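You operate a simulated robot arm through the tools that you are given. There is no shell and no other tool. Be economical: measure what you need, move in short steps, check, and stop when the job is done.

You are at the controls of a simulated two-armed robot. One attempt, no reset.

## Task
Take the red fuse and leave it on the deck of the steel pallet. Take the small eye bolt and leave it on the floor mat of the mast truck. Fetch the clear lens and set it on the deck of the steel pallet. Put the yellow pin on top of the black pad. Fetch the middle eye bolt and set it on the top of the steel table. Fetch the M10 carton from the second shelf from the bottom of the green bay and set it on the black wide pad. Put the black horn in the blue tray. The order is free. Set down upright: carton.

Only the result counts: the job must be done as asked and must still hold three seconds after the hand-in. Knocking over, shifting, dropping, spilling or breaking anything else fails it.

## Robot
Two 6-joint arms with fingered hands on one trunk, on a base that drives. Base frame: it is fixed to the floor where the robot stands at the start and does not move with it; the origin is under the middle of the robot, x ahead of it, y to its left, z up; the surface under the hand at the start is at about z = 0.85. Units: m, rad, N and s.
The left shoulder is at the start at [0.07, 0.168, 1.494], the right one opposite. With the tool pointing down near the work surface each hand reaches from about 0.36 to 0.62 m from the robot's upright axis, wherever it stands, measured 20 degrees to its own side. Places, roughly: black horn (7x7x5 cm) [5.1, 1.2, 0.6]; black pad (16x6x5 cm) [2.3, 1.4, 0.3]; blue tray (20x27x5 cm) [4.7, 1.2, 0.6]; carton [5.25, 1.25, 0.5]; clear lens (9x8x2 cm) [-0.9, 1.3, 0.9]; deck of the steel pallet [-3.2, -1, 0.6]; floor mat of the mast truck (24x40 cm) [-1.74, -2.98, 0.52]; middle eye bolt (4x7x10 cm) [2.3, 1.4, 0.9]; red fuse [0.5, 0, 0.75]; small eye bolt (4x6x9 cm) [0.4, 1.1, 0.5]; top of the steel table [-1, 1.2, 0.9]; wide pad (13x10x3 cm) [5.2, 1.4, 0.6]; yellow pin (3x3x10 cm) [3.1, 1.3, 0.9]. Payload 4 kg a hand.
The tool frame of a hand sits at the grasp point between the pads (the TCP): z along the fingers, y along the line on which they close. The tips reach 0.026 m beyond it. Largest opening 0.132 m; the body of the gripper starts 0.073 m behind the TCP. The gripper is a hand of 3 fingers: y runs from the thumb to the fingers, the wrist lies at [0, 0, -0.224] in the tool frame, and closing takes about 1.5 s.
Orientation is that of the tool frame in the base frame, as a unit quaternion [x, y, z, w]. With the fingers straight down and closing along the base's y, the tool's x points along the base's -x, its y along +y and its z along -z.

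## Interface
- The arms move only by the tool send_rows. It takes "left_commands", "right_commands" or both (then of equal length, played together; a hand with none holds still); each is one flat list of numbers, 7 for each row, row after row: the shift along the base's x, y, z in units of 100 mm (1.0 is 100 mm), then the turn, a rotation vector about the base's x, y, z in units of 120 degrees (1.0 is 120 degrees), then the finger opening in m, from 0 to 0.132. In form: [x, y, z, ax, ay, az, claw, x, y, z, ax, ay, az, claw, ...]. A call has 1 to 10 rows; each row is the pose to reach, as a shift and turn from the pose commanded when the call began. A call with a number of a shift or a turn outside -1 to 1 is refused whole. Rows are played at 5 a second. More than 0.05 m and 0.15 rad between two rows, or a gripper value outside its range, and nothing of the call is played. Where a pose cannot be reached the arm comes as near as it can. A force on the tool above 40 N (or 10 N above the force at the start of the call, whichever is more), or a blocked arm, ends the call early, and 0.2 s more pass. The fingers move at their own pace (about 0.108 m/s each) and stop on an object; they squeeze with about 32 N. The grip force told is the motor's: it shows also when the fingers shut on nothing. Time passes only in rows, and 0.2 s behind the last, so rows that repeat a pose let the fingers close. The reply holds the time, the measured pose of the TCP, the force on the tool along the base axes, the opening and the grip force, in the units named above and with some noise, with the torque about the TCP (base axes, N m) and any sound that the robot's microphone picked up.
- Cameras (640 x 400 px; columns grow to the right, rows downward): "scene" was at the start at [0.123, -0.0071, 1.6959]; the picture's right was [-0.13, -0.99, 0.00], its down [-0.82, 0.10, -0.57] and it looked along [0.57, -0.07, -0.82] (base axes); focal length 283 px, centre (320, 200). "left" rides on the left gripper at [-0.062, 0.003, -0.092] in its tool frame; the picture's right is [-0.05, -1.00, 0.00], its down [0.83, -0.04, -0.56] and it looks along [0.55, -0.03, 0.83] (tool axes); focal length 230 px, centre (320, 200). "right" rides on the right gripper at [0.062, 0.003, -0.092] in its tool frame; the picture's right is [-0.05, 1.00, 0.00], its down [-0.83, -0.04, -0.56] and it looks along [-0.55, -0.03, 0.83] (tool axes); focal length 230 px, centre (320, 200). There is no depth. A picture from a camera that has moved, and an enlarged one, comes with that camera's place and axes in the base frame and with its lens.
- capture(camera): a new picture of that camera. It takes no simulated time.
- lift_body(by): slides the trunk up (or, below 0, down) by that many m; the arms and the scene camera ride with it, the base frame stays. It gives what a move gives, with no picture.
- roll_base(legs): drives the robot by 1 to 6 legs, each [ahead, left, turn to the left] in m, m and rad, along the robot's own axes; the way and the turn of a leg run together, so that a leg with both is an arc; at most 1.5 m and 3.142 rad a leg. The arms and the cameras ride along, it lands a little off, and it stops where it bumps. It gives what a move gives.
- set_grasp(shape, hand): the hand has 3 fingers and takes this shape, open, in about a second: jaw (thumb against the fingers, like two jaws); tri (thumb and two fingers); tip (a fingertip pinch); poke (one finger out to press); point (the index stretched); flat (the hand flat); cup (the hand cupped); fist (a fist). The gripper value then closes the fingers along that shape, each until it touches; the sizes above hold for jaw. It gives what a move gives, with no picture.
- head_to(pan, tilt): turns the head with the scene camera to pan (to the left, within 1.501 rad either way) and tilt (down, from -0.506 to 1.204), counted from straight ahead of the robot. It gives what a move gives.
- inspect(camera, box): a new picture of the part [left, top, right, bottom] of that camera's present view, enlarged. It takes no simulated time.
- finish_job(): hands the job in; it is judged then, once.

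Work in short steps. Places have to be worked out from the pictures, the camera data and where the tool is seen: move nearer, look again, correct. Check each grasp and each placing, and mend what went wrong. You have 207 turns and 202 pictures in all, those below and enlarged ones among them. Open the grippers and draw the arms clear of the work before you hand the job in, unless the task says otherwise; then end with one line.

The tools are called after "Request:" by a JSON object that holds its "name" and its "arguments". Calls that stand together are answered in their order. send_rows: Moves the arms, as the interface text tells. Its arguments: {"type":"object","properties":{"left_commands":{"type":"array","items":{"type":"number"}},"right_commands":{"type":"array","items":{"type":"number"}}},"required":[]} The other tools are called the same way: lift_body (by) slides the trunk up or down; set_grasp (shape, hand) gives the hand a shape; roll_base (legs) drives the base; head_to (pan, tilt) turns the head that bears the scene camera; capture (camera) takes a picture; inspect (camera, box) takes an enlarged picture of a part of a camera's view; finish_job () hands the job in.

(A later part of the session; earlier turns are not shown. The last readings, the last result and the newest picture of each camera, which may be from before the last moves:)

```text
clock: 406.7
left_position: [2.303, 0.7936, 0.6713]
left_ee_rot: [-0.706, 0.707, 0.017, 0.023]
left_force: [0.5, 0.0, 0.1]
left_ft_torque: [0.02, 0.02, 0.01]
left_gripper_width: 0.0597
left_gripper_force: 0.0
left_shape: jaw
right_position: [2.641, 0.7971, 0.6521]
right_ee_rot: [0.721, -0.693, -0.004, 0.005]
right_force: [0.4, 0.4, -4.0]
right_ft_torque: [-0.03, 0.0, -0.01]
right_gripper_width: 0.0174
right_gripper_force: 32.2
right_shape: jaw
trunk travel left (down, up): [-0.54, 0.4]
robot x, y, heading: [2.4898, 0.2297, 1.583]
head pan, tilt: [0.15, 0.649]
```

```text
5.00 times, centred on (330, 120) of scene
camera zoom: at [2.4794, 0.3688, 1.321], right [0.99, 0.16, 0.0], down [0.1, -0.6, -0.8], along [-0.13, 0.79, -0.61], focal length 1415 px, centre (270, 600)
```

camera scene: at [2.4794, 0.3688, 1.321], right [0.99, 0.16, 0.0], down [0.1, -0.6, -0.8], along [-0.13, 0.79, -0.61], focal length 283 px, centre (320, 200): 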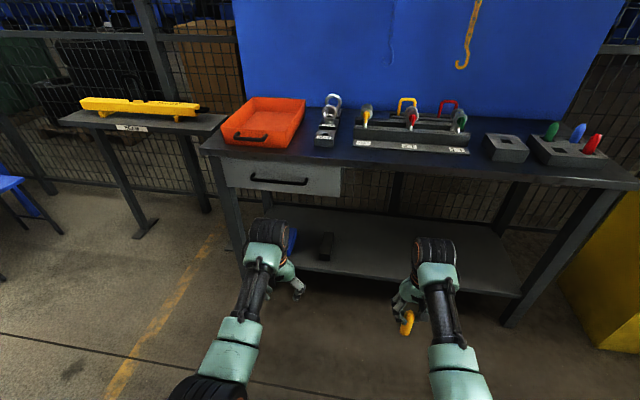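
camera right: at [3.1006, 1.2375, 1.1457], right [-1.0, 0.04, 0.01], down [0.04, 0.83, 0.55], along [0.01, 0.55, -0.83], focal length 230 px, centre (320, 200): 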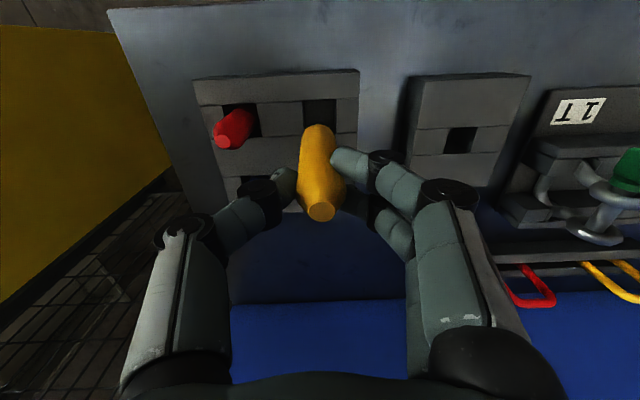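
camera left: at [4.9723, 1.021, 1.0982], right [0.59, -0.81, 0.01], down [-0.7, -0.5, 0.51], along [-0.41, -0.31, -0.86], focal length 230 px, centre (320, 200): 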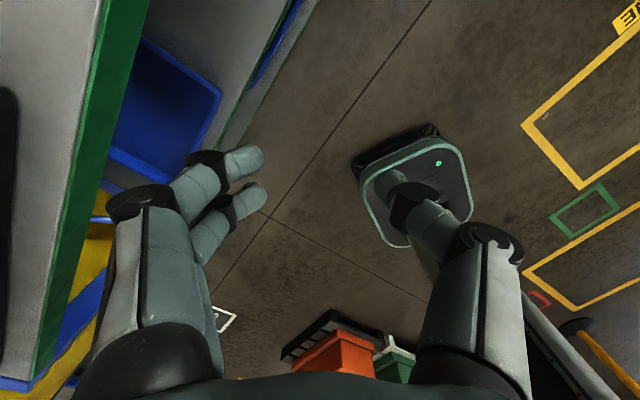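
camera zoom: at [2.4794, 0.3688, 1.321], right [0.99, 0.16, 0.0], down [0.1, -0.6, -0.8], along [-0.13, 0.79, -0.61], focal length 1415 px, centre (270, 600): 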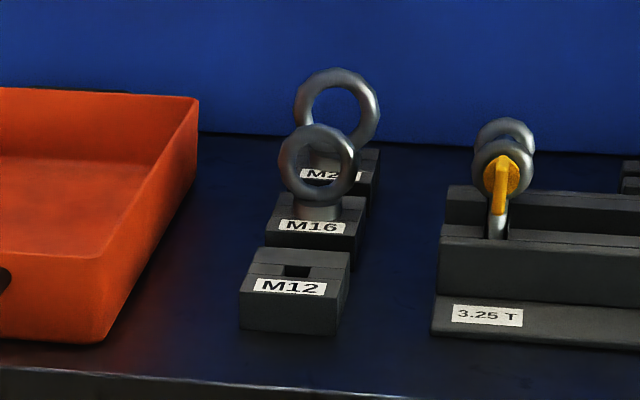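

Pad: x≈2.355, y≈1.28–1.43, top ≈0.30; drawer bottom ≈0.72. The elbow hangs below the wrist, so a vertical hand fits. Fold the left arm outboard first.

Request:
{"name": "send_rows", "arguments": {"left_commands": [-0.24, -0.28, 0, 0, 0, 0.035, 0.06, -0.48, -0.56, 0, 0, 0, 0.07, 0.06, -0.72, -0.85, 0, 0, 0, 0.105, 0.06]}}

Request:
{"name": "send_rows", "arguments": {"left_commands": [-0.24, -0.28, 0, 0, 0, 0.035, 0.06, -0.48, -0.56, 0, 0, 0, 0.07, 0.06, -0.72, -0.85, 0, 0, 0, 0.105, 0.06]}}

Request:
{"name": "send_rows", "arguments": {"left_commands": [-0.24, -0.28, 0, 0, 0, 0.035, 0.06, -0.48, -0.56, 0, 0, 0, 0.07, 0.06, -0.72, -0.85, 0, 0, 0, 0.105, 0.06]}}

Request:
{"name": "send_rows", "arguments": {"left_commands": [-0.24, -0.28, 0, 0, 0, 0.035, 0.06, -0.48, -0.56, 0, 0, 0, 0.07, 0.06, -0.72, -0.85, 0, 0, 0, 0.105, 0.06]}}

Request:
{"name": "lift_body", "arguments": {"by": -0.26}}

Request:
{"name": "roll_base", "arguments": {"legs": [[0.18, 0.28, 0]]}}

Request:
{"name": "capture", "arguments": {"camera": "right"}}

Request:
{"name": "capture", "arguments": {"camera": "scene"}}

```text
clock: 407.5
left_position: [2.2298, 0.7073, 0.6744]
left_ee_rot: [0.78, -0.625, -0.02, -0.022]
left_force: [0.4, 0.4, -0.1]
left_ft_torque: [-0.01, 0.0, 0.04]
left_gripper_width: 0.06
left_gripper_force: 0.0
left_shape: jaw
right_position: [2.6399, 0.7963, 0.6524]
right_ee_rot: [0.721, -0.693, -0.003, 0.006]
right_force: [0.4, 0.4, -3.3]
right_ft_torque: [-0.01, -0.02, 0.0]
right_gripper_width: 0.0172
right_gripper_force: 32.4
right_shape: jaw
trunk travel left (down, up): [-0.54, 0.4]
robot x, y, heading: [2.4909, 0.2283, 1.587]
head pan, tilt: [0.15, 0.649]
```

```text
clock: 408.3
left_position: [2.1582, 0.6237, 0.6731]
left_ee_rot: [0.843, -0.537, -0.021, -0.02]
left_force: [-0.4, 0.3, -0.9]
left_ft_torque: [0.02, -0.01, 0.02]
left_gripper_width: 0.0599
left_gripper_force: 0.1
left_shape: jaw
right_position: [2.6399, 0.797, 0.6537]
right_ee_rot: [0.721, -0.693, -0.004, 0.006]
right_force: [0.0, 0.0, -3.2]
right_ft_torque: [0.03, 0.0, -0.01]
right_gripper_width: 0.0173
right_gripper_force: 32.3
right_shape: jaw
trunk travel left (down, up): [-0.54, 0.4]
robot x, y, heading: [2.4964, 0.2305, 1.582]
head pan, tilt: [0.15, 0.649]
```

```text
clock: 409.1
left_position: [2.0882, 0.5362, 0.6713]
left_ee_rot: [0.897, -0.441, -0.021, -0.016]
left_force: [0.3, 0.2, 0.3]
left_ft_torque: [-0.01, 0.03, -0.04]
left_gripper_width: 0.0598
left_gripper_force: 0.0
left_shape: jaw
right_position: [2.64, 0.7979, 0.6524]
right_ee_rot: [0.72, -0.694, -0.004, 0.006]
right_force: [0.4, 0.0, -4.1]
right_ft_torque: [0.01, 0.0, -0.03]
right_gripper_width: 0.0176
right_gripper_force: 31.6
right_shape: jaw
trunk travel left (down, up): [-0.54, 0.4]
robot x, y, heading: [2.4944, 0.2303, 1.583]
head pan, tilt: [0.15, 0.649]
```

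```text
clock: 409.9
left_position: [2.0626, 0.5265, 0.6406]
left_ee_rot: [0.934, -0.357, -0.023, -0.013]
left_force: [1.1, 0.2, 0.8]
left_ft_torque: [0.02, -0.01, -0.01]
left_gripper_width: 0.06
left_gripper_force: 0.1
left_shape: jaw
left hand out of reach, approached as far as the arm can: row 1, 2, 3
right_position: [2.6407, 0.7984, 0.6516]
right_ee_rot: [0.721, -0.693, -0.004, 0.006]
right_force: [-0.6, -0.3, -3.4]
right_ft_torque: [-0.03, 0.0, 0.01]
right_gripper_width: 0.0173
right_gripper_force: 31.8
right_shape: jaw
trunk travel left (down, up): [-0.54, 0.4]
robot x, y, heading: [2.4934, 0.2349, 1.583]
head pan, tilt: [0.15, 0.649]
```

```text
clock: 412.6
left_position: [2.062, 0.526, 0.3815]
left_ee_rot: [0.933, -0.358, -0.025, -0.013]
left_force: [-0.5, -0.4, -0.2]
left_ft_torque: [-0.02, -0.02, -0.02]
left_gripper_width: 0.0598
left_gripper_force: 0.1
left_shape: jaw
right_position: [2.641, 0.7975, 0.3917]
right_ee_rot: [0.721, -0.693, -0.004, 0.007]
right_force: [-0.6, 0.0, -2.9]
right_ft_torque: [-0.04, -0.01, 0.04]
right_gripper_width: 0.0172
right_gripper_force: 32.3
right_shape: jaw
trunk travel left (down, up): [-0.28, 0.66]
robot x, y, heading: [2.4929, 0.2314, 1.587]
head pan, tilt: [0.15, 0.649]
```

```text
clock: 414.8
left_position: [1.7762, 0.7012, 0.3812]
left_ee_rot: [0.934, -0.357, -0.025, -0.014]
left_force: [-1.0, 0.6, -0.4]
left_ft_torque: [0.04, -0.03, -0.03]
left_gripper_width: 0.0598
left_gripper_force: 0.0
left_shape: jaw
right_position: [2.3549, 0.9734, 0.3918]
right_ee_rot: [0.721, -0.693, -0.003, 0.006]
right_force: [-1.0, 0.5, -3.7]
right_ft_torque: [0.02, 0.01, -0.01]
right_gripper_width: 0.0172
right_gripper_force: 32.0
right_shape: jaw
trunk travel left (down, up): [-0.28, 0.66]
robot x, y, heading: [2.2094, 0.4093, 1.586]
head pan, tilt: [0.15, 0.649]
```

```text
52 pictures are left
camera right: at [2.3557, 0.9121, 0.4854], right [-1.0, 0.01, 0.01], down [0.02, 0.83, 0.55], along [-0.01, 0.55, -0.83], focal length 230 px, centre (320, 200)
```

right: 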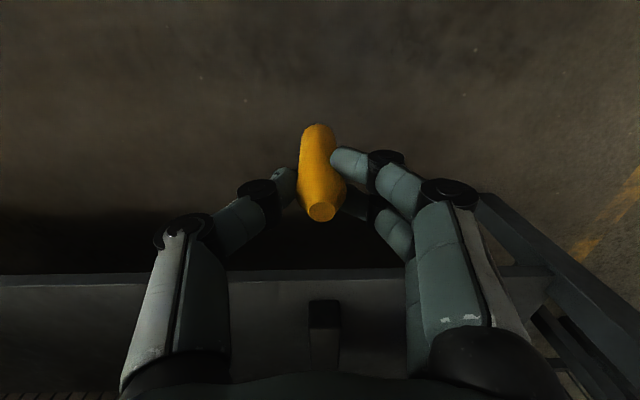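

```text
51 pictures are left
camera scene: at [2.1941, 0.5443, 1.061], right [0.99, 0.17, 0.0], down [0.1, -0.6, -0.8], along [-0.13, 0.79, -0.61], focal length 283 px, centre (320, 200)
```

scene: 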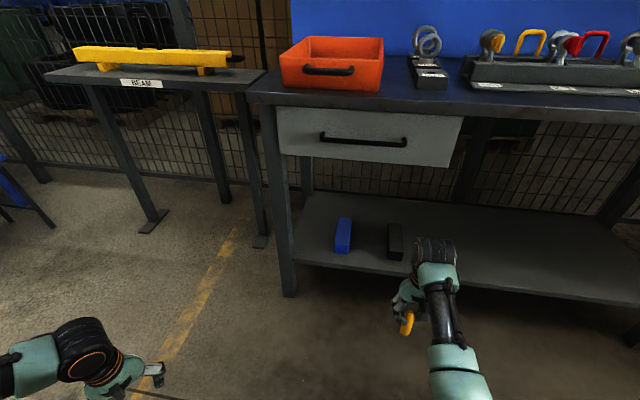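

Pad front edge y≈1.272, centre x≈2.351. Drive 0.33 m in with the pin 2 cm above pad height, then check.

Request:
{"name": "roll_base", "arguments": {"legs": [[0.335, 0.003, -0.01]]}}

Request:
{"name": "capture", "arguments": {"camera": "right"}}

Request:
{"name": "capture", "arguments": {"camera": "scene"}}

```text
clock: 417.0
left_position: [1.7729, 1.0363, 0.3813]
left_ee_rot: [0.933, -0.36, -0.025, -0.013]
left_force: [0.1, -0.6, 0.0]
left_ft_torque: [0.02, -0.01, 0.02]
left_gripper_width: 0.0599
left_gripper_force: 0.0
left_shape: jaw
right_position: [2.3529, 1.3055, 0.3911]
right_ee_rot: [0.718, -0.696, -0.003, 0.007]
right_force: [-0.2, -0.3, -2.8]
right_ft_torque: [0.02, 0.0, 0.03]
right_gripper_width: 0.0172
right_gripper_force: 31.7
right_shape: jaw
trunk travel left (down, up): [-0.28, 0.66]
robot x, y, heading: [2.1995, 0.7424, 1.575]
head pan, tilt: [0.15, 0.649]
```

```text
50 pictures are left
camera right: at [2.3532, 1.2438, 0.4851], right [-1.0, 0.02, 0.01], down [0.02, 0.83, 0.55], along [0.0, 0.55, -0.83], focal length 230 px, centre (320, 200)
```

right: 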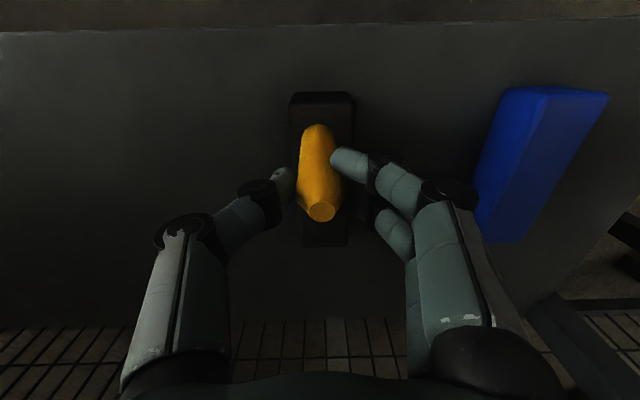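

```text
49 pictures are left
camera scene: at [2.1885, 0.8777, 1.061], right [0.99, 0.16, 0.0], down [0.1, -0.6, -0.8], along [-0.13, 0.79, -0.61], focal length 283 px, centre (320, 200)
```

scene: 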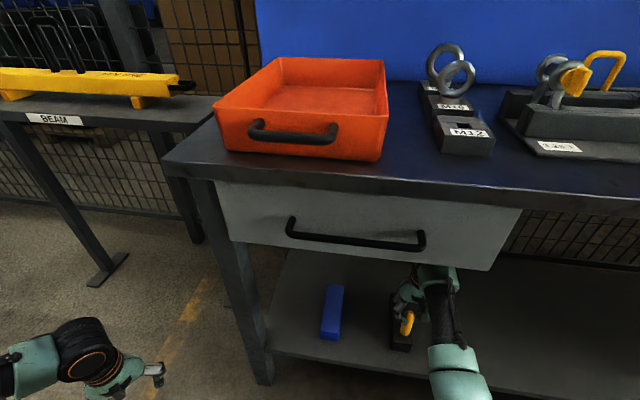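

Pin is above the pad; nudge 2.5 cm further in, then lower gently.

Request:
{"name": "roll_base", "arguments": {"legs": [[0.028, 0, 0]]}}

Request:
{"name": "lift_body", "arguments": {"by": -0.012}}

Request:
{"name": "lift_body", "arguments": {"by": -0.004}}

Request:
{"name": "lift_body", "arguments": {"by": -0.003}}

```text
clock: 417.8
left_position: [1.7724, 1.0637, 0.3803]
left_ee_rot: [0.932, -0.361, -0.025, -0.013]
left_force: [0.5, 0.0, -0.2]
left_ft_torque: [-0.03, -0.02, 0.0]
left_gripper_width: 0.0602
left_gripper_force: 0.1
left_shape: jaw
right_position: [2.3529, 1.3309, 0.3924]
right_ee_rot: [0.718, -0.696, -0.003, 0.007]
right_force: [0.4, -0.4, -3.4]
right_ft_torque: [-0.02, 0.0, -0.03]
right_gripper_width: 0.0173
right_gripper_force: 31.8
right_shape: jaw
trunk travel left (down, up): [-0.28, 0.66]
robot x, y, heading: [2.1961, 0.7646, 1.578]
head pan, tilt: [0.15, 0.649]
```

```text
clock: 418.4
left_position: [1.7716, 1.0626, 0.3698]
left_ee_rot: [0.932, -0.361, -0.025, -0.013]
left_force: [-0.9, 0.3, -0.3]
left_ft_torque: [-0.02, -0.04, -0.02]
left_gripper_width: 0.0599
left_gripper_force: 0.1
left_shape: jaw
right_position: [2.353, 1.3318, 0.3814]
right_ee_rot: [0.717, -0.697, -0.004, 0.005]
right_force: [0.6, -1.6, 8.1]
right_ft_torque: [-0.05, 0.03, 0.05]
right_gripper_width: 0.0174
right_gripper_force: 32.3
right_shape: jaw
trunk travel left (down, up): [-0.268, 0.672]
robot x, y, heading: [2.1992, 0.7683, 1.577]
head pan, tilt: [0.15, 0.649]
```

```text
clock: 418.9
left_position: [1.7734, 1.0635, 0.3667]
left_ee_rot: [0.932, -0.36, -0.025, -0.015]
left_force: [0.1, 0.5, 0.2]
left_ft_torque: [-0.03, 0.01, 0.0]
left_gripper_width: 0.0599
left_gripper_force: 0.2
left_shape: jaw
right_position: [2.3527, 1.3301, 0.3805]
right_ee_rot: [0.719, -0.695, -0.006, 0.003]
right_force: [1.2, -4.8, 27.8]
right_ft_torque: [-0.07, -0.06, -0.03]
right_gripper_width: 0.018
right_gripper_force: 32.0
right_shape: jaw
trunk travel left (down, up): [-0.264, 0.676]
robot x, y, heading: [2.2016, 0.7651, 1.578]
head pan, tilt: [0.15, 0.649]
```

```text
clock: 419.4
left_position: [1.773, 1.0627, 0.3636]
left_ee_rot: [0.932, -0.361, -0.024, -0.015]
left_force: [0.2, -0.4, -0.6]
left_ft_torque: [-0.01, -0.01, -0.04]
left_gripper_width: 0.0602
left_gripper_force: 0.1
left_shape: jaw
right_position: [2.3519, 1.3341, 0.3806]
right_ee_rot: [0.719, -0.695, -0.009, 0.002]
right_force: [0.1, -3.8, 20.8]
right_ft_torque: [-0.13, 0.0, 0.0]
right_gripper_width: 0.0196
right_gripper_force: 31.8
right_shape: jaw
trunk travel left (down, up): [-0.262, 0.678]
robot x, y, heading: [2.2019, 0.7653, 1.578]
head pan, tilt: [0.15, 0.649]
stopped: the force on the tool passed its limit at 41 N (the readings are from after the stop); the commanded pose is now the measured one
```

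Contact was at TCP ≈0.382. Relieve by 5 mm and view before release.

Request:
{"name": "lift_body", "arguments": {"by": 0.005}}

Request:
{"name": "capture", "arguments": {"camera": "right"}}

```text
clock: 419.9
left_position: [1.7711, 1.0632, 0.3671]
left_ee_rot: [0.932, -0.361, -0.024, -0.013]
left_force: [-0.7, -0.3, 0.3]
left_ft_torque: [0.01, 0.0, -0.01]
left_gripper_width: 0.0601
left_gripper_force: 0.1
left_shape: jaw
right_position: [2.3532, 1.3322, 0.3808]
right_ee_rot: [0.718, -0.696, -0.006, 0.005]
right_force: [-0.1, -2.0, 7.0]
right_ft_torque: [-0.02, 0.05, 0.01]
right_gripper_width: 0.0195
right_gripper_force: 31.5
right_shape: jaw
trunk travel left (down, up): [-0.267, 0.673]
robot x, y, heading: [2.1991, 0.7662, 1.579]
head pan, tilt: [0.15, 0.649]
```

```text
48 pictures are left
camera right: at [2.3528, 1.2709, 0.4742], right [-1.0, 0.02, 0.01], down [0.02, 0.83, 0.56], along [0.0, 0.56, -0.83], focal length 230 px, centre (320, 200)
```

right: 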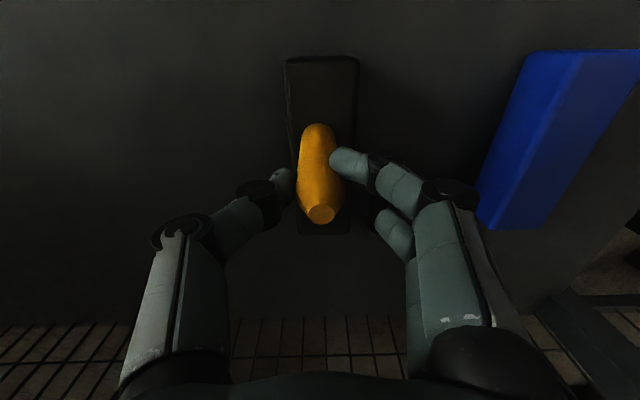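

Relieve 2 mm more, then open slowly.

Request:
{"name": "lift_body", "arguments": {"by": 0.002}}

Request:
{"name": "send_rows", "arguments": {"right_commands": [0, 0, 0, 0, 0, 0, 0.022, 0, 0, 0, 0, 0, 0, 0.027, 0, 0, 0, 0, 0, 0, 0.035, 0, 0, 0, 0, 0, 0, 0.045, 0, 0, 0, 0, 0, 0, 0.06, 0, 0, 0, 0, 0, 0, 0.07, 0, 0, 0, 0, 0, 0, 0.07]}}

Request:
{"name": "capture", "arguments": {"camera": "right"}}

```text
clock: 420.5
left_position: [1.7715, 1.0649, 0.3697]
left_ee_rot: [0.932, -0.361, -0.024, -0.014]
left_force: [-0.3, -0.2, -0.2]
left_ft_torque: [-0.01, 0.02, 0.03]
left_gripper_width: 0.0601
left_gripper_force: 0.1
left_shape: jaw
right_position: [2.3527, 1.3327, 0.3806]
right_ee_rot: [0.718, -0.696, -0.005, 0.005]
right_force: [-0.4, -0.3, -3.7]
right_ft_torque: [0.0, 0.0, 0.01]
right_gripper_width: 0.0187
right_gripper_force: 32.2
right_shape: jaw
trunk travel left (down, up): [-0.269, 0.671]
robot x, y, heading: [2.2017, 0.7652, 1.581]
head pan, tilt: [0.15, 0.649]
```

```text
clock: 422.1
left_position: [1.7726, 1.0638, 0.3683]
left_ee_rot: [0.932, -0.361, -0.024, -0.015]
left_force: [0.3, -1.1, 0.4]
left_ft_torque: [-0.01, 0.02, -0.02]
left_gripper_width: 0.0598
left_gripper_force: 0.1
left_shape: jaw
right_position: [2.3523, 1.333, 0.382]
right_ee_rot: [0.718, -0.696, -0.005, 0.005]
right_force: [-0.4, -0.4, 0.2]
right_ft_torque: [-0.03, 0.01, -0.01]
right_gripper_width: 0.0694
right_gripper_force: 0.1
right_shape: jaw
trunk travel left (down, up): [-0.269, 0.671]
robot x, y, heading: [2.2001, 0.7665, 1.58]
head pan, tilt: [0.15, 0.649]
```

```text
47 pictures are left
camera right: at [2.353, 1.2716, 0.4765], right [-1.0, 0.02, 0.01], down [0.03, 0.83, 0.56], along [0.0, 0.56, -0.83], focal length 230 px, centre (320, 200)
```

right: 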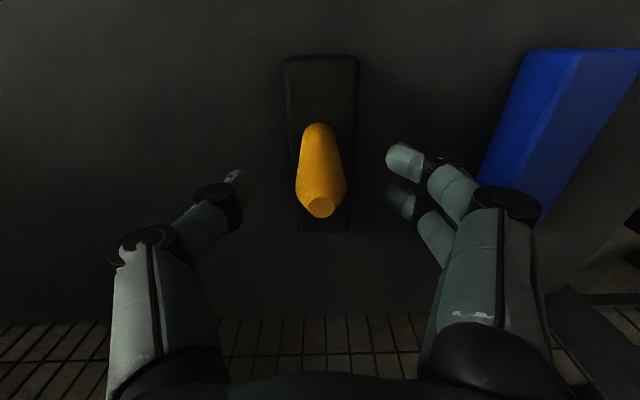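

The pin stands on the pad. Back straight out, verify.

Request:
{"name": "roll_base", "arguments": {"legs": [[-0.45, 0, 0]]}}

Request:
{"name": "inspect", "arguments": {"camera": "scene", "box": [280, 180, 480, 300]}}

```text
clock: 424.8
left_position: [1.7767, 0.6128, 0.37]
left_ee_rot: [0.932, -0.362, -0.025, -0.014]
left_force: [-0.5, -0.2, 0.1]
left_ft_torque: [0.0, 0.0, 0.0]
left_gripper_width: 0.0603
left_gripper_force: 0.1
left_shape: jaw
right_position: [2.3573, 0.8807, 0.3831]
right_ee_rot: [0.716, -0.698, -0.005, 0.005]
right_force: [-0.4, -0.4, -0.7]
right_ft_torque: [0.01, 0.04, -0.03]
right_gripper_width: 0.0693
right_gripper_force: 0.0
right_shape: jaw
trunk travel left (down, up): [-0.269, 0.671]
robot x, y, heading: [2.2025, 0.3129, 1.57]
head pan, tilt: [0.15, 0.649]
```

```text
3.20 times, centred on (380, 240) of scene
camera zoom: at [2.1914, 0.4511, 1.0498], right [0.99, 0.15, 0.0], down [0.09, -0.6, -0.8], along [-0.12, 0.79, -0.6], focal length 905 px, centre (128, 72)
```

zoom: 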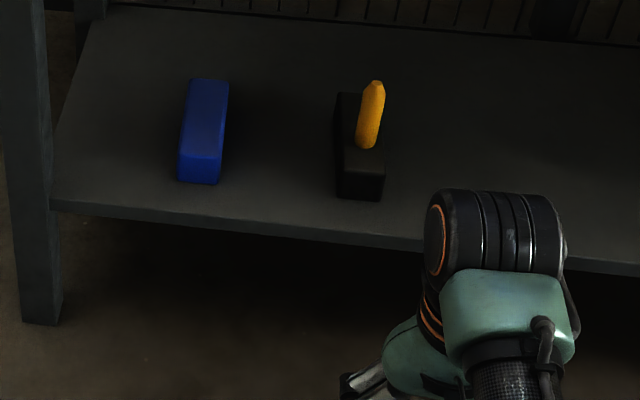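

Pin task done. Now the M16 bolt on the bench top: raise the trunk and rotate the right hand 90° so it closes along y on the ring's flat faces.

Request:
{"name": "lift_body", "arguments": {"by": 0.4}}

Request:
{"name": "lift_body", "arguments": {"by": 0.271}}

Request:
{"name": "send_rows", "arguments": {"right_commands": [0, 0, 0.1, 0, 0, 0.065, 0.07, 0, 0, 0.2, 0, 0, 0.13, 0.07, 0, 0, 0.3, 0, 0, 0.195, 0.07, 0, 0, 0.3, 0, 0, 0.26, 0.07, 0, 0, 0.3, 0, 0, 0.325, 0.07, 0, 0, 0.3, 0, 0, 0.39, 0.07]}}

Request:
{"name": "send_rows", "arguments": {"right_commands": [0, 0, 0, 0, 0, 0.065, 0.07, 0, 0, 0, 0, 0, 0.13, 0.07, 0, 0, 0, 0, 0, 0.195, 0.07, 0, 0, 0, 0, 0, 0.26, 0.07, 0, 0, 0, 0, 0, 0.325, 0.07, 0, 0, 0, 0, 0, 0.36, 0.07]}}

Request:
{"name": "capture", "arguments": {"camera": "scene"}}

```text
clock: 428.6
left_position: [1.7754, 0.6138, 0.7693]
left_ee_rot: [0.932, -0.362, -0.025, -0.015]
left_force: [0.5, 1.6, -0.4]
left_ft_torque: [-0.03, 0.02, -0.03]
left_gripper_width: 0.0598
left_gripper_force: 0.1
left_shape: jaw
right_position: [2.3569, 0.8788, 0.7836]
right_ee_rot: [0.717, -0.697, -0.005, 0.004]
right_force: [-0.4, -0.5, 1.0]
right_ft_torque: [0.0, 0.03, 0.02]
right_gripper_width: 0.0691
right_gripper_force: 0.0
right_shape: jaw
trunk travel left (down, up): [-0.669, 0.271]
robot x, y, heading: [2.2004, 0.3153, 1.575]
head pan, tilt: [0.15, 0.649]
```

```text
clock: 431.4
left_position: [1.7757, 0.613, 1.0407]
left_ee_rot: [0.931, -0.363, -0.025, -0.014]
left_force: [0.8, -0.1, -0.2]
left_ft_torque: [0.01, 0.01, -0.02]
left_gripper_width: 0.06
left_gripper_force: 0.0
left_shape: jaw
right_position: [2.3569, 0.8799, 1.0546]
right_ee_rot: [0.717, -0.697, -0.006, 0.005]
right_force: [0.6, -0.2, -0.3]
right_ft_torque: [0.0, -0.02, 0.0]
right_gripper_width: 0.0694
right_gripper_force: 0.0
right_shape: jaw
trunk travel left (down, up): [-0.94, 0.0]
robot x, y, heading: [2.2047, 0.313, 1.575]
head pan, tilt: [0.15, 0.649]
```

```text
clock: 432.8
left_position: [1.7759, 0.6131, 1.0409]
left_ee_rot: [0.932, -0.362, -0.024, -0.014]
left_force: [0.4, 1.4, 0.4]
left_ft_torque: [-0.01, 0.0, -0.02]
left_gripper_width: 0.06
left_gripper_force: 0.0
left_shape: jaw
right_position: [2.3578, 0.8799, 1.0845]
right_ee_rot: [0.935, -0.353, -0.003, 0.006]
right_force: [0.7, 0.3, 0.8]
right_ft_torque: [0.03, 0.01, -0.02]
right_gripper_width: 0.0692
right_gripper_force: 0.0
right_shape: jaw
trunk travel left (down, up): [-0.94, 0.0]
robot x, y, heading: [2.2017, 0.3132, 1.571]
head pan, tilt: [0.15, 0.649]
```

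```text
clock: 434.2
left_position: [1.7757, 0.6132, 1.0401]
left_ee_rot: [0.931, -0.363, -0.025, -0.015]
left_force: [-0.3, -0.3, -0.4]
left_ft_torque: [0.01, 0.02, 0.02]
left_gripper_width: 0.0599
left_gripper_force: 0.0
left_shape: jaw
right_position: [2.3479, 0.8895, 1.081]
right_ee_rot: [0.999, -0.031, -0.002, 0.009]
right_force: [1.1, -0.4, -0.7]
right_ft_torque: [-0.01, 0.0, 0.01]
right_gripper_width: 0.0693
right_gripper_force: 0.0
right_shape: jaw
right hand out of reach, approached as far as the arm can: row 5, 6
trunk travel left (down, up): [-0.94, 0.0]
robot x, y, heading: [2.201, 0.311, 1.576]
head pan, tilt: [0.15, 0.649]
```

```text
45 pictures are left
camera scene: at [2.1911, 0.4518, 1.7207], right [0.99, 0.15, 0.0], down [0.09, -0.6, -0.8], along [-0.12, 0.79, -0.6], focal length 283 px, centre (320, 200)
```

scene: 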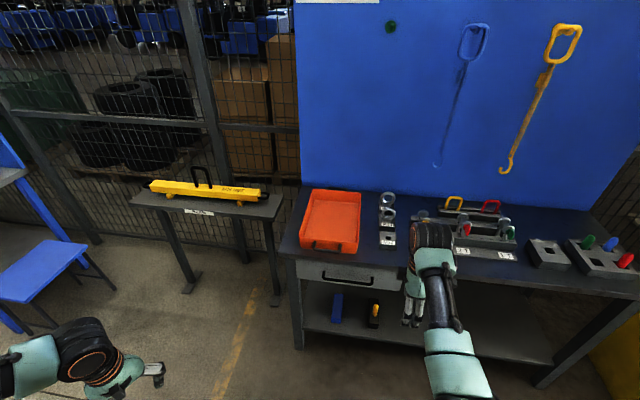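

The hand now closes along y. Drive 0.43 m in above the bolts and look with the hand camera.

Request:
{"name": "roll_base", "arguments": {"legs": [[0.43, 0, 0]]}}

Request:
{"name": "capture", "arguments": {"camera": "right"}}

Request:
{"name": "capture", "arguments": {"camera": "scene"}}

```text
clock: 436.8
left_position: [1.7804, 1.0385, 1.041]
left_ee_rot: [0.929, -0.368, -0.024, -0.014]
left_force: [-0.4, -0.7, 1.1]
left_ft_torque: [-0.01, -0.01, -0.03]
left_gripper_width: 0.0598
left_gripper_force: 0.0
left_shape: jaw
right_position: [2.3558, 1.3072, 1.0824]
right_ee_rot: [0.999, -0.038, -0.002, 0.009]
right_force: [0.4, -0.1, 0.1]
right_ft_torque: [-0.02, 0.01, 0.02]
right_gripper_width: 0.0695
right_gripper_force: 0.1
right_shape: jaw
trunk travel left (down, up): [-0.94, 0.0]
robot x, y, heading: [2.2028, 0.7331, 1.563]
head pan, tilt: [0.15, 0.649]
```

```text
44 pictures are left
camera right: at [2.4186, 1.3007, 1.176], right [-0.13, -0.99, 0.02], down [-0.82, 0.11, 0.56], along [-0.55, 0.06, -0.83], focal length 230 px, centre (320, 200)
```

right: 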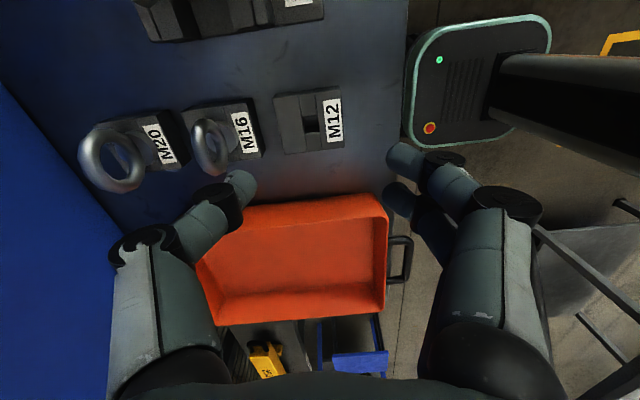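

```text
43 pictures are left
camera scene: at [2.1938, 0.8709, 1.721], right [0.99, 0.14, 0.0], down [0.09, -0.6, -0.8], along [-0.11, 0.79, -0.6], focal length 283 px, centre (320, 200)
```

scene: 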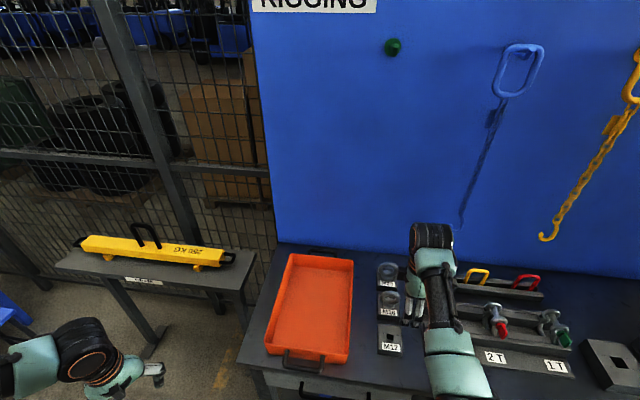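

M16 ring ≈(2.34, 1.43, 0.93). Advance another 11 cm and re-measure.

Request:
{"name": "roll_base", "arguments": {"legs": [[0.11, 0.012, 0]]}}

Request:
{"name": "capture", "arguments": {"camera": "right"}}

```text
clock: 438.0
left_position: [1.7694, 1.1443, 1.0417]
left_ee_rot: [0.93, -0.367, -0.025, -0.016]
left_force: [0.4, -0.4, 0.1]
left_ft_torque: [0.02, 0.01, -0.01]
left_gripper_width: 0.0603
left_gripper_force: 0.2
left_shape: jaw
right_position: [2.3455, 1.4126, 1.0845]
right_ee_rot: [0.999, -0.037, -0.001, 0.008]
right_force: [1.3, -0.2, -0.2]
right_ft_torque: [0.02, -0.01, -0.01]
right_gripper_width: 0.0693
right_gripper_force: 0.0
right_shape: jaw
trunk travel left (down, up): [-0.94, 0.0]
robot x, y, heading: [2.1922, 0.8435, 1.563]
head pan, tilt: [0.15, 0.649]
```

```text
42 pictures are left
camera right: at [2.4075, 1.4058, 1.1774], right [-0.13, -0.99, 0.01], down [-0.82, 0.11, 0.56], along [-0.56, 0.06, -0.83], focal length 230 px, centre (320, 200)
```

right: 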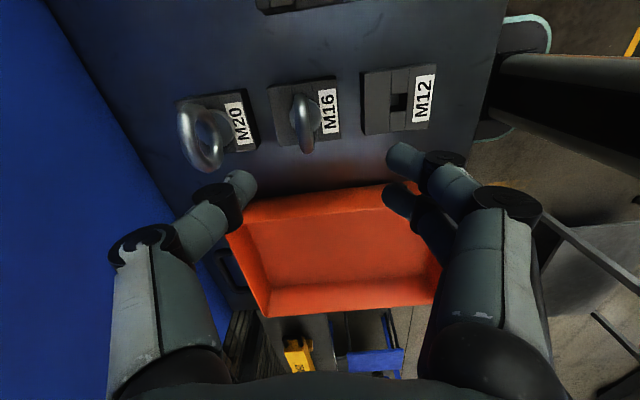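

M16 ring is edge-on under the hand: y≈1.426, x≈2.340, ring centre z≈0.96. Align and lower 8 cm, then check.

Request:
{"name": "send_rows", "arguments": {"right_commands": [-0.05, 0.13, 0, 0, 0, 0, 0.06, -0.05, 0.13, -0.3, 0, 0, 0, 0.06, -0.05, 0.13, -0.6, 0, 0, 0, 0.06, -0.05, 0.13, -0.75, 0, 0, 0, 0.06, -0.05, 0.13, -0.75, 0, 0, 0, 0.06]}}

Request:
{"name": "capture", "arguments": {"camera": "right"}}

```text
clock: 439.2
left_position: [1.7694, 1.1464, 1.0414]
left_ee_rot: [0.93, -0.367, -0.025, -0.014]
left_force: [-0.7, -0.4, -0.3]
left_ft_torque: [0.02, -0.01, 0.0]
left_gripper_width: 0.0596
left_gripper_force: 0.1
left_shape: jaw
right_position: [2.3401, 1.4279, 1.0075]
right_ee_rot: [0.999, -0.036, -0.001, 0.008]
right_force: [-0.6, 0.4, 0.0]
right_ft_torque: [0.05, 0.02, -0.02]
right_gripper_width: 0.0604
right_gripper_force: 0.0
right_shape: jaw
trunk travel left (down, up): [-0.94, 0.0]
robot x, y, heading: [2.1884, 0.8436, 1.566]
head pan, tilt: [0.15, 0.649]
```

```text
41 pictures are left
camera right: at [2.402, 1.4216, 1.1003], right [-0.13, -0.99, 0.02], down [-0.82, 0.11, 0.56], along [-0.56, 0.06, -0.83], focal length 230 px, centre (320, 200)
```

right: 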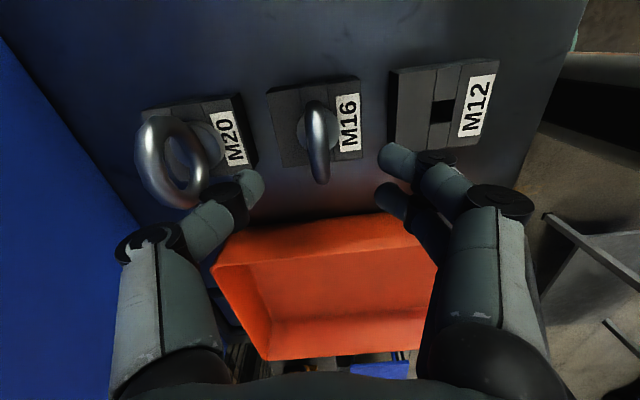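

Aligned in y; shift +7 mm in x, lower 4.3 cm, close.

Request:
{"name": "send_rows", "arguments": {"right_commands": [0.07, 0, -0.15, 0, 0, 0, 0.06, 0.07, 0, -0.3, 0, 0, 0, 0.06, 0.07, 0, -0.43, 0, 0, 0, 0.06, 0.07, 0, -0.43, 0, 0, 0, 0.06]}}

Request:
{"name": "capture", "arguments": {"camera": "right"}}

```text
clock: 440.2
left_position: [1.7691, 1.1491, 1.04]
left_ee_rot: [0.93, -0.367, -0.025, -0.014]
left_force: [0.5, 0.7, 0.0]
left_ft_torque: [0.0, -0.01, 0.0]
left_gripper_width: 0.0602
left_gripper_force: 0.0
left_shape: jaw
right_position: [2.3469, 1.4297, 0.9626]
right_ee_rot: [0.999, -0.037, -0.003, 0.01]
right_force: [0.8, 0.3, -1.0]
right_ft_torque: [0.0, 0.0, 0.01]
right_gripper_width: 0.0603
right_gripper_force: 0.1
right_shape: jaw
trunk travel left (down, up): [-0.94, 0.0]
robot x, y, heading: [2.1946, 0.8433, 1.563]
head pan, tilt: [0.15, 0.649]
```

```text
40 pictures are left
camera right: at [2.4094, 1.4241, 1.0567], right [-0.13, -0.99, 0.02], down [-0.82, 0.11, 0.56], along [-0.55, 0.05, -0.83], focal length 230 px, centre (320, 200)
```

right: 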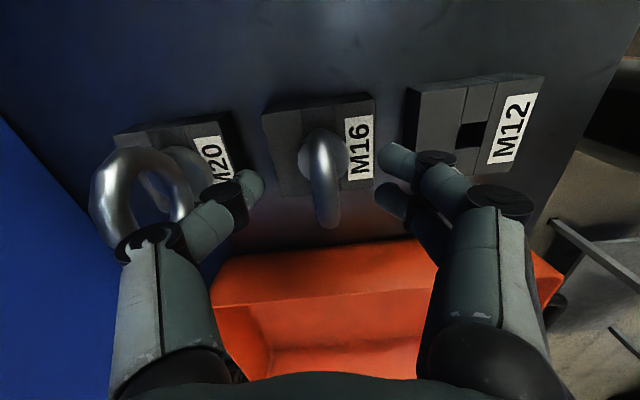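

Ring is between the fingers. Close now.

Request:
{"name": "send_rows", "arguments": {"right_commands": [0, 0, 0, 0, 0, 0, 0.03, 0, 0, 0, 0, 0, 0, 0.01, 0, 0, 0, 0, 0, 0, 0.0, 0, 0, 0, 0, 0, 0, 0.0, 0, 0, 0, 0, 0, 0, 0.0]}}

Request:
{"name": "capture", "arguments": {"camera": "right"}}

```text
clock: 441.4
left_position: [1.7698, 1.1488, 1.0414]
left_ee_rot: [0.93, -0.367, -0.025, -0.013]
left_force: [-0.6, 0.2, -0.4]
left_ft_torque: [0.04, 0.0, -0.03]
left_gripper_width: 0.06
left_gripper_force: 0.0
left_shape: jaw
right_position: [2.3468, 1.4305, 0.9637]
right_ee_rot: [0.999, -0.037, -0.002, 0.01]
right_force: [0.3, -0.9, -0.1]
right_ft_torque: [-0.07, -0.03, 0.0]
right_gripper_width: 0.0075
right_gripper_force: 32.4
right_shape: jaw
trunk travel left (down, up): [-0.94, 0.0]
robot x, y, heading: [2.1941, 0.8442, 1.567]
head pan, tilt: [0.15, 0.649]
```

```text
39 pictures are left
camera right: at [2.4093, 1.4238, 1.0565], right [-0.13, -0.99, 0.02], down [-0.82, 0.11, 0.56], along [-0.55, 0.05, -0.83], focal length 230 px, centre (320, 200)
```

right: 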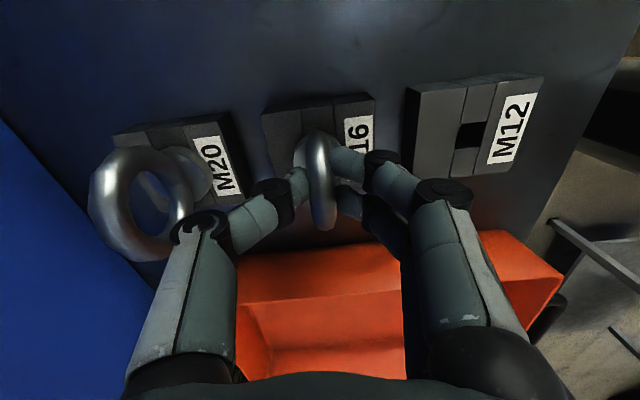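

Firm grip on the ring. Lift straight up 10 cm.

Request:
{"name": "send_rows", "arguments": {"right_commands": [0, 0, 0.15, 0, 0, 0, 0, 0, 0, 0.3, 0, 0, 0, 0, 0, 0, 0.5, 0, 0, 0, 0, 0, 0, 0.75, 0, 0, 0, 0, 0, 0, 1.0, 0, 0, 0, 0, 0, 0, 1.0, 0, 0, 0, 0]}}

Request:
{"name": "capture", "arguments": {"camera": "right"}}

```text
clock: 442.8
left_position: [1.7698, 1.1485, 1.0409]
left_ee_rot: [0.93, -0.367, -0.024, -0.014]
left_force: [-0.3, 1.4, -0.4]
left_ft_torque: [0.02, -0.03, 0.01]
left_gripper_width: 0.0599
left_gripper_force: 0.0
left_shape: jaw
right_position: [2.3469, 1.428, 1.0653]
right_ee_rot: [0.999, -0.037, -0.002, 0.009]
right_force: [0.5, 0.1, -1.8]
right_ft_torque: [-0.04, -0.03, 0.0]
right_gripper_width: 0.0078
right_gripper_force: 32.0
right_shape: jaw
trunk travel left (down, up): [-0.94, 0.0]
robot x, y, heading: [2.1935, 0.8409, 1.568]
head pan, tilt: [0.15, 0.649]
```

```text
38 pictures are left
camera right: at [2.4087, 1.4232, 1.1576], right [-0.13, -0.99, 0.02], down [-0.82, 0.11, 0.56], along [-0.55, 0.05, -0.83], focal length 230 px, centre (320, 200)
```

right: 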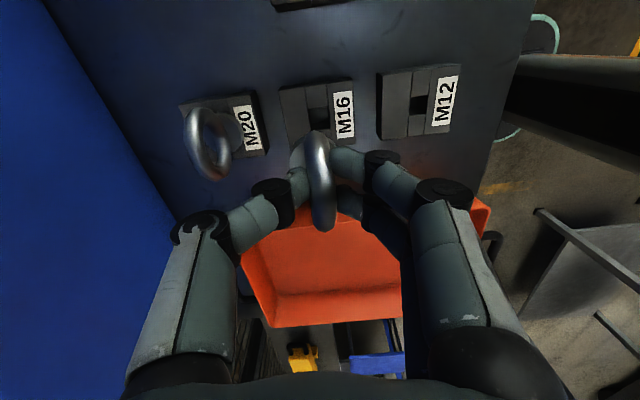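

The M16 bolt is out. Drive back and west in front of the steel (hose-test) table, keeping clear of the stool and manifold.

Request:
{"name": "roll_base", "arguments": {"legs": [[-0.34, 0, 0], [0, 1.4, 0], [0, 0.65, 0]]}}

Request:
{"name": "roll_base", "arguments": {"legs": [[-0.08, 0, 0], [0, 0.54, 0]]}}

Request:
{"name": "head_to", "arguments": {"pan": 0.1, "tilt": 0.75}}

Request:
{"name": "capture", "arguments": {"camera": "scene"}}

```text
clock: 454.5
left_position: [-0.2241, 0.8428, 1.0403]
left_ee_rot: [0.927, -0.374, -0.025, -0.014]
left_force: [-0.8, -0.4, -0.6]
left_ft_torque: [0.09, 0.04, 0.0]
left_gripper_width: 0.0597
left_gripper_force: 0.0
left_shape: jaw
right_position: [0.3559, 1.1139, 1.0642]
right_ee_rot: [0.999, -0.044, -0.003, 0.01]
right_force: [0.0, 0.4, -3.1]
right_ft_torque: [-0.03, -0.05, 0.01]
right_gripper_width: 0.0077
right_gripper_force: 32.2
right_shape: jaw
trunk travel left (down, up): [-0.94, 0.0]
robot x, y, heading: [0.1955, 0.5336, 1.549]
head pan, tilt: [0.15, 0.649]
```

```text
clock: 458.3
left_position: [-0.7654, 0.7748, 1.041]
left_ee_rot: [0.926, -0.376, -0.025, -0.014]
left_force: [-0.1, -0.8, -1.2]
left_ft_torque: [-0.02, 0.02, 0.0]
left_gripper_width: 0.06
left_gripper_force: 0.0
left_shape: jaw
right_position: [-0.1821, 1.0457, 1.0634]
right_ee_rot: [0.999, -0.045, -0.003, 0.01]
right_force: [0.0, -0.6, -3.6]
right_ft_torque: [-0.03, -0.03, 0.0]
right_gripper_width: 0.0077
right_gripper_force: 32.2
right_shape: jaw
trunk travel left (down, up): [-0.94, 0.0]
robot x, y, heading: [-0.3454, 0.4639, 1.551]
head pan, tilt: [0.15, 0.649]
```

```text
clock: 459.0
left_position: [-0.7665, 0.7752, 1.0414]
left_ee_rot: [0.926, -0.376, -0.023, -0.014]
left_force: [-0.2, 0.2, 0.3]
left_ft_torque: [0.05, -0.03, -0.03]
left_gripper_width: 0.06
left_gripper_force: 0.1
left_shape: jaw
right_position: [-0.184, 1.0454, 1.0632]
right_ee_rot: [0.999, -0.047, -0.002, 0.01]
right_force: [0.8, -0.6, -2.4]
right_ft_torque: [0.03, -0.04, 0.02]
right_gripper_width: 0.0075
right_gripper_force: 32.0
right_shape: jaw
trunk travel left (down, up): [-0.94, 0.0]
robot x, y, heading: [-0.3491, 0.4671, 1.547]
head pan, tilt: [0.099, 0.75]
```

```text
37 pictures are left
camera scene: at [-0.3508, 0.5986, 1.7122], right [1.0, 0.07, 0.0], down [0.05, -0.68, -0.73], along [-0.05, 0.73, -0.68], focal length 283 px, centre (320, 200)
```

scene: 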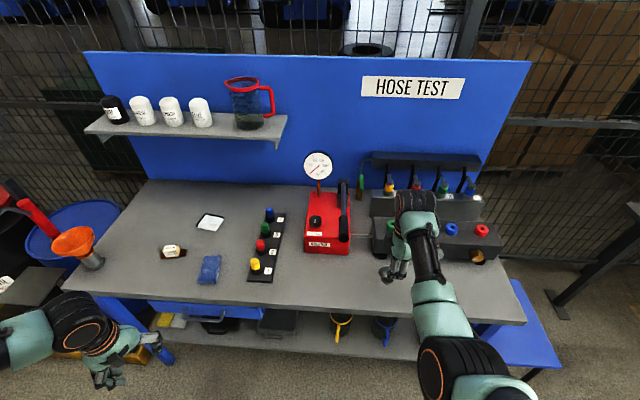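

Free spot in front of the red pump at ≈(-0.40, 1.09). Move there and lower by trunk.

Request:
{"name": "roll_base", "arguments": {"legs": [[0.045, 0.215, 0]]}}

Request:
{"name": "lift_body", "arguments": {"by": -0.07}}

Request:
{"name": "capture", "arguments": {"camera": "right"}}

Request:
{"name": "inspect", "arguments": {"camera": "scene", "box": [260, 170, 480, 330]}}

```text
clock: 460.3
left_position: [-0.8968, 0.8051, 1.0387]
left_ee_rot: [0.926, -0.376, -0.023, -0.014]
left_force: [-0.1, -0.4, -0.1]
left_ft_torque: [0.01, -0.01, 0.01]
left_gripper_width: 0.06
left_gripper_force: 0.1
left_shape: jaw
right_position: [-0.3055, 1.0757, 1.0622]
right_ee_rot: [0.999, -0.052, 0.01, 0.013]
right_force: [6.7, -0.4, -1.8]
right_ft_torque: [0.02, 0.44, -0.28]
right_gripper_width: 0.0073
right_gripper_force: 32.2
right_shape: jaw
trunk travel left (down, up): [-0.94, 0.0]
robot x, y, heading: [-0.4745, 0.4941, 1.547]
head pan, tilt: [0.099, 0.75]
stopped in leg 1: the force on the tool passed its limit at 61 N (the readings are from after the stop); the commanded pose is now the measured one
```

```text
clock: 461.4
left_position: [-0.8952, 0.8028, 0.9714]
left_ee_rot: [0.927, -0.375, -0.025, -0.016]
left_force: [-0.3, -0.9, 0.9]
left_ft_torque: [0.03, -0.02, 0.0]
left_gripper_width: 0.0602
left_gripper_force: 0.0
left_shape: jaw
right_position: [-0.3041, 1.0708, 0.994]
right_ee_rot: [0.999, -0.052, 0.008, 0.012]
right_force: [7.0, -15.4, 0.8]
right_ft_torque: [1.17, 0.51, 0.28]
right_gripper_width: 0.0073
right_gripper_force: 32.3
right_shape: jaw
trunk travel left (down, up): [-0.87, 0.07]
robot x, y, heading: [-0.4788, 0.4935, 1.55]
head pan, tilt: [0.099, 0.75]
```

```text
36 pictures are left
camera right: at [-0.2439, 1.0639, 1.0894], right [-0.15, -0.99, 0.02], down [-0.83, 0.14, 0.54], along [-0.54, 0.07, -0.84], focal length 230 px, centre (320, 200)
```

right: 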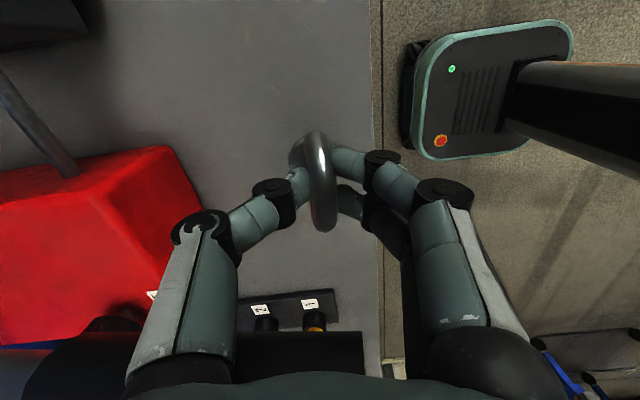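

```text
2.50 times, centred on (370, 250) of scene
camera zoom: at [-0.4793, 0.6232, 1.6426], right [1.0, 0.07, 0.0], down [0.05, -0.68, -0.73], along [-0.06, 0.73, -0.68], focal length 707 px, centre (195, 75)
```

zoom: 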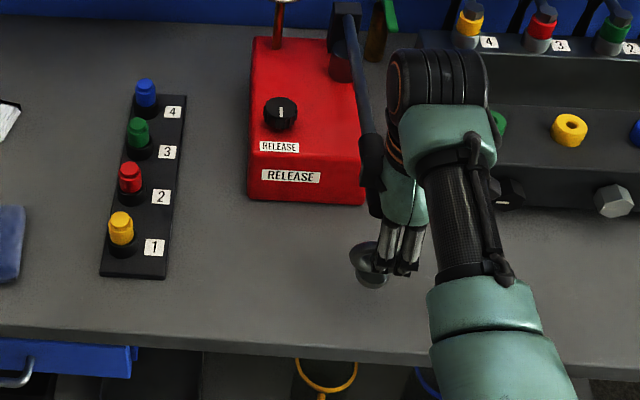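

The hand met the pump's lever. Move away immediately (+x, slightly −y), then inspect the pump.

Request:
{"name": "send_rows", "arguments": {"right_commands": [0.1, -0.1, 0, 0, 0, 0, 0, 0.3, -0.2, 0, 0, 0, 0, 0, 0.6, -0.2, 0, 0, 0, 0, 0, 0.6, -0.2, 0, 0, 0, 0, 0]}}

Request:
{"name": "capture", "arguments": {"camera": "scene"}}

Request:
{"name": "inspect", "arguments": {"camera": "scene", "box": [260, 150, 440, 280]}}

```text
clock: 462.4
left_position: [-0.8959, 0.8058, 0.9706]
left_ee_rot: [0.927, -0.375, -0.024, -0.013]
left_force: [0.0, 0.2, 0.1]
left_ft_torque: [-0.01, -0.03, -0.02]
left_gripper_width: 0.06
left_gripper_force: 0.1
left_shape: jaw
right_position: [-0.2573, 1.0612, 0.9901]
right_ee_rot: [0.998, -0.067, 0.007, 0.014]
right_force: [-0.2, 0.2, -0.9]
right_ft_torque: [-0.01, -0.01, -0.03]
right_gripper_width: 0.0072
right_gripper_force: 32.1
right_shape: jaw
right hand out of reach, approached as far as the arm can: row 2, 3, 4
trunk travel left (down, up): [-0.87, 0.07]
robot x, y, heading: [-0.475, 0.4925, 1.551]
head pan, tilt: [0.099, 0.75]
```

```text
34 pictures are left
camera scene: at [-0.4812, 0.6299, 1.6421], right [1.0, 0.08, 0.0], down [0.05, -0.68, -0.73], along [-0.05, 0.73, -0.68], focal length 283 px, centre (320, 200)
```

scene: 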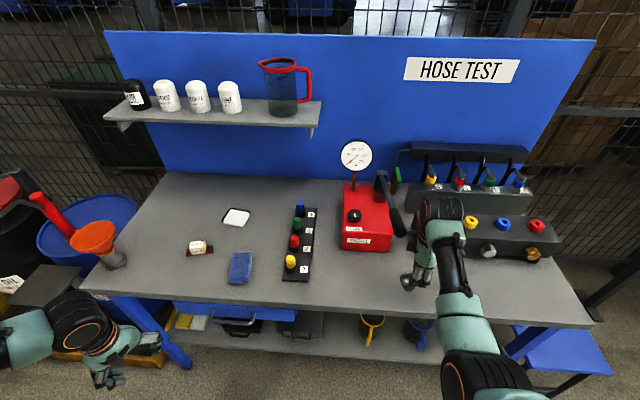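

```text
3.08 times, centred on (350, 215) of scene
camera zoom: at [-0.4812, 0.6299, 1.6421], right [1.0, 0.08, 0.0], down [0.05, -0.68, -0.73], along [-0.05, 0.73, -0.68], focal length 870 px, centre (228, 154)
```

zoom: 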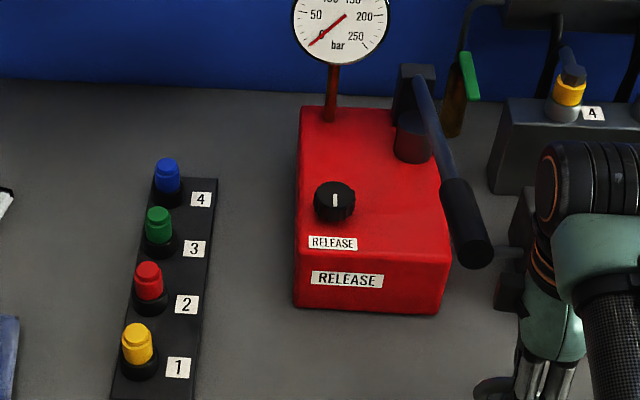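

Pump unshifted (corner still at (-0.295,1.198)). The present spot (-0.257,1.061) is free; lower the bolt here in small steps.

Request:
{"name": "lift_body", "arguments": {"by": -0.012}}

Request:
{"name": "lift_body", "arguments": {"by": -0.006}}

Request:
{"name": "capture", "arguments": {"camera": "right"}}

```text
clock: 463.0
left_position: [-0.8961, 0.8062, 0.9593]
left_ee_rot: [0.927, -0.375, -0.024, -0.013]
left_force: [-0.1, -0.4, 0.3]
left_ft_torque: [0.02, -0.01, 0.04]
left_gripper_width: 0.0595
left_gripper_force: 0.0
left_shape: jaw
right_position: [-0.2563, 1.0602, 0.9777]
right_ee_rot: [0.998, -0.067, 0.007, 0.014]
right_force: [-0.7, -0.1, -3.7]
right_ft_torque: [-0.02, -0.01, 0.03]
right_gripper_width: 0.0072
right_gripper_force: 32.2
right_shape: jaw
trunk travel left (down, up): [-0.858, 0.082]
robot x, y, heading: [-0.4787, 0.488, 1.544]
head pan, tilt: [0.099, 0.75]
```

```text
clock: 463.6
left_position: [-0.8964, 0.8056, 0.9516]
left_ee_rot: [0.926, -0.376, -0.024, -0.013]
left_force: [-0.3, 0.6, 0.0]
left_ft_torque: [0.0, 0.04, 0.03]
left_gripper_width: 0.0603
left_gripper_force: 0.0
left_shape: jaw
right_position: [-0.2569, 1.0602, 0.9725]
right_ee_rot: [0.998, -0.068, 0.007, 0.013]
right_force: [0.4, 0.1, -3.0]
right_ft_torque: [-0.02, -0.03, 0.0]
right_gripper_width: 0.0073
right_gripper_force: 32.4
right_shape: jaw
trunk travel left (down, up): [-0.852, 0.088]
robot x, y, heading: [-0.4749, 0.4952, 1.546]
head pan, tilt: [0.099, 0.75]
```

```text
32 pictures are left
camera right: at [-0.1965, 1.0517, 1.0666], right [-0.19, -0.98, 0.03], down [-0.82, 0.17, 0.54], along [-0.54, 0.08, -0.84], focal length 230 px, centre (320, 200)
```

right: 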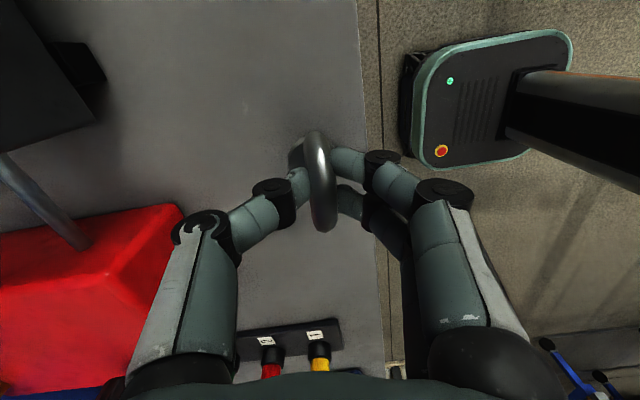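

Bolt is inside the table edge. Keep lowering stepwise until contact.

Request:
{"name": "lift_body", "arguments": {"by": -0.006}}

Request:
{"name": "lift_body", "arguments": {"by": -0.005}}

```text
clock: 464.1
left_position: [-0.8957, 0.8055, 0.9457]
left_ee_rot: [0.927, -0.375, -0.023, -0.013]
left_force: [-0.9, -0.7, 0.4]
left_ft_torque: [0.02, 0.0, 0.01]
left_gripper_width: 0.0599
left_gripper_force: 0.0
left_shape: jaw
right_position: [-0.2557, 1.0609, 0.9663]
right_ee_rot: [0.998, -0.068, 0.007, 0.014]
right_force: [-0.3, -0.4, -2.1]
right_ft_torque: [-0.02, -0.01, 0.05]
right_gripper_width: 0.0074
right_gripper_force: 31.7
right_shape: jaw
trunk travel left (down, up): [-0.846, 0.094]
robot x, y, heading: [-0.476, 0.496, 1.546]
head pan, tilt: [0.099, 0.75]
```

```text
clock: 464.6
left_position: [-0.8947, 0.8059, 0.9415]
left_ee_rot: [0.926, -0.376, -0.024, -0.014]
left_force: [0.5, 0.8, -0.1]
left_ft_torque: [-0.02, 0.0, 0.0]
left_gripper_width: 0.0598
left_gripper_force: 0.1
left_shape: jaw
right_position: [-0.257, 1.0597, 0.9619]
right_ee_rot: [0.998, -0.067, 0.007, 0.014]
right_force: [-0.3, -1.0, -2.8]
right_ft_torque: [-0.01, 0.0, 0.03]
right_gripper_width: 0.0071
right_gripper_force: 31.9
right_shape: jaw
trunk travel left (down, up): [-0.841, 0.099]
robot x, y, heading: [-0.4764, 0.4944, 1.547]
head pan, tilt: [0.099, 0.75]
```

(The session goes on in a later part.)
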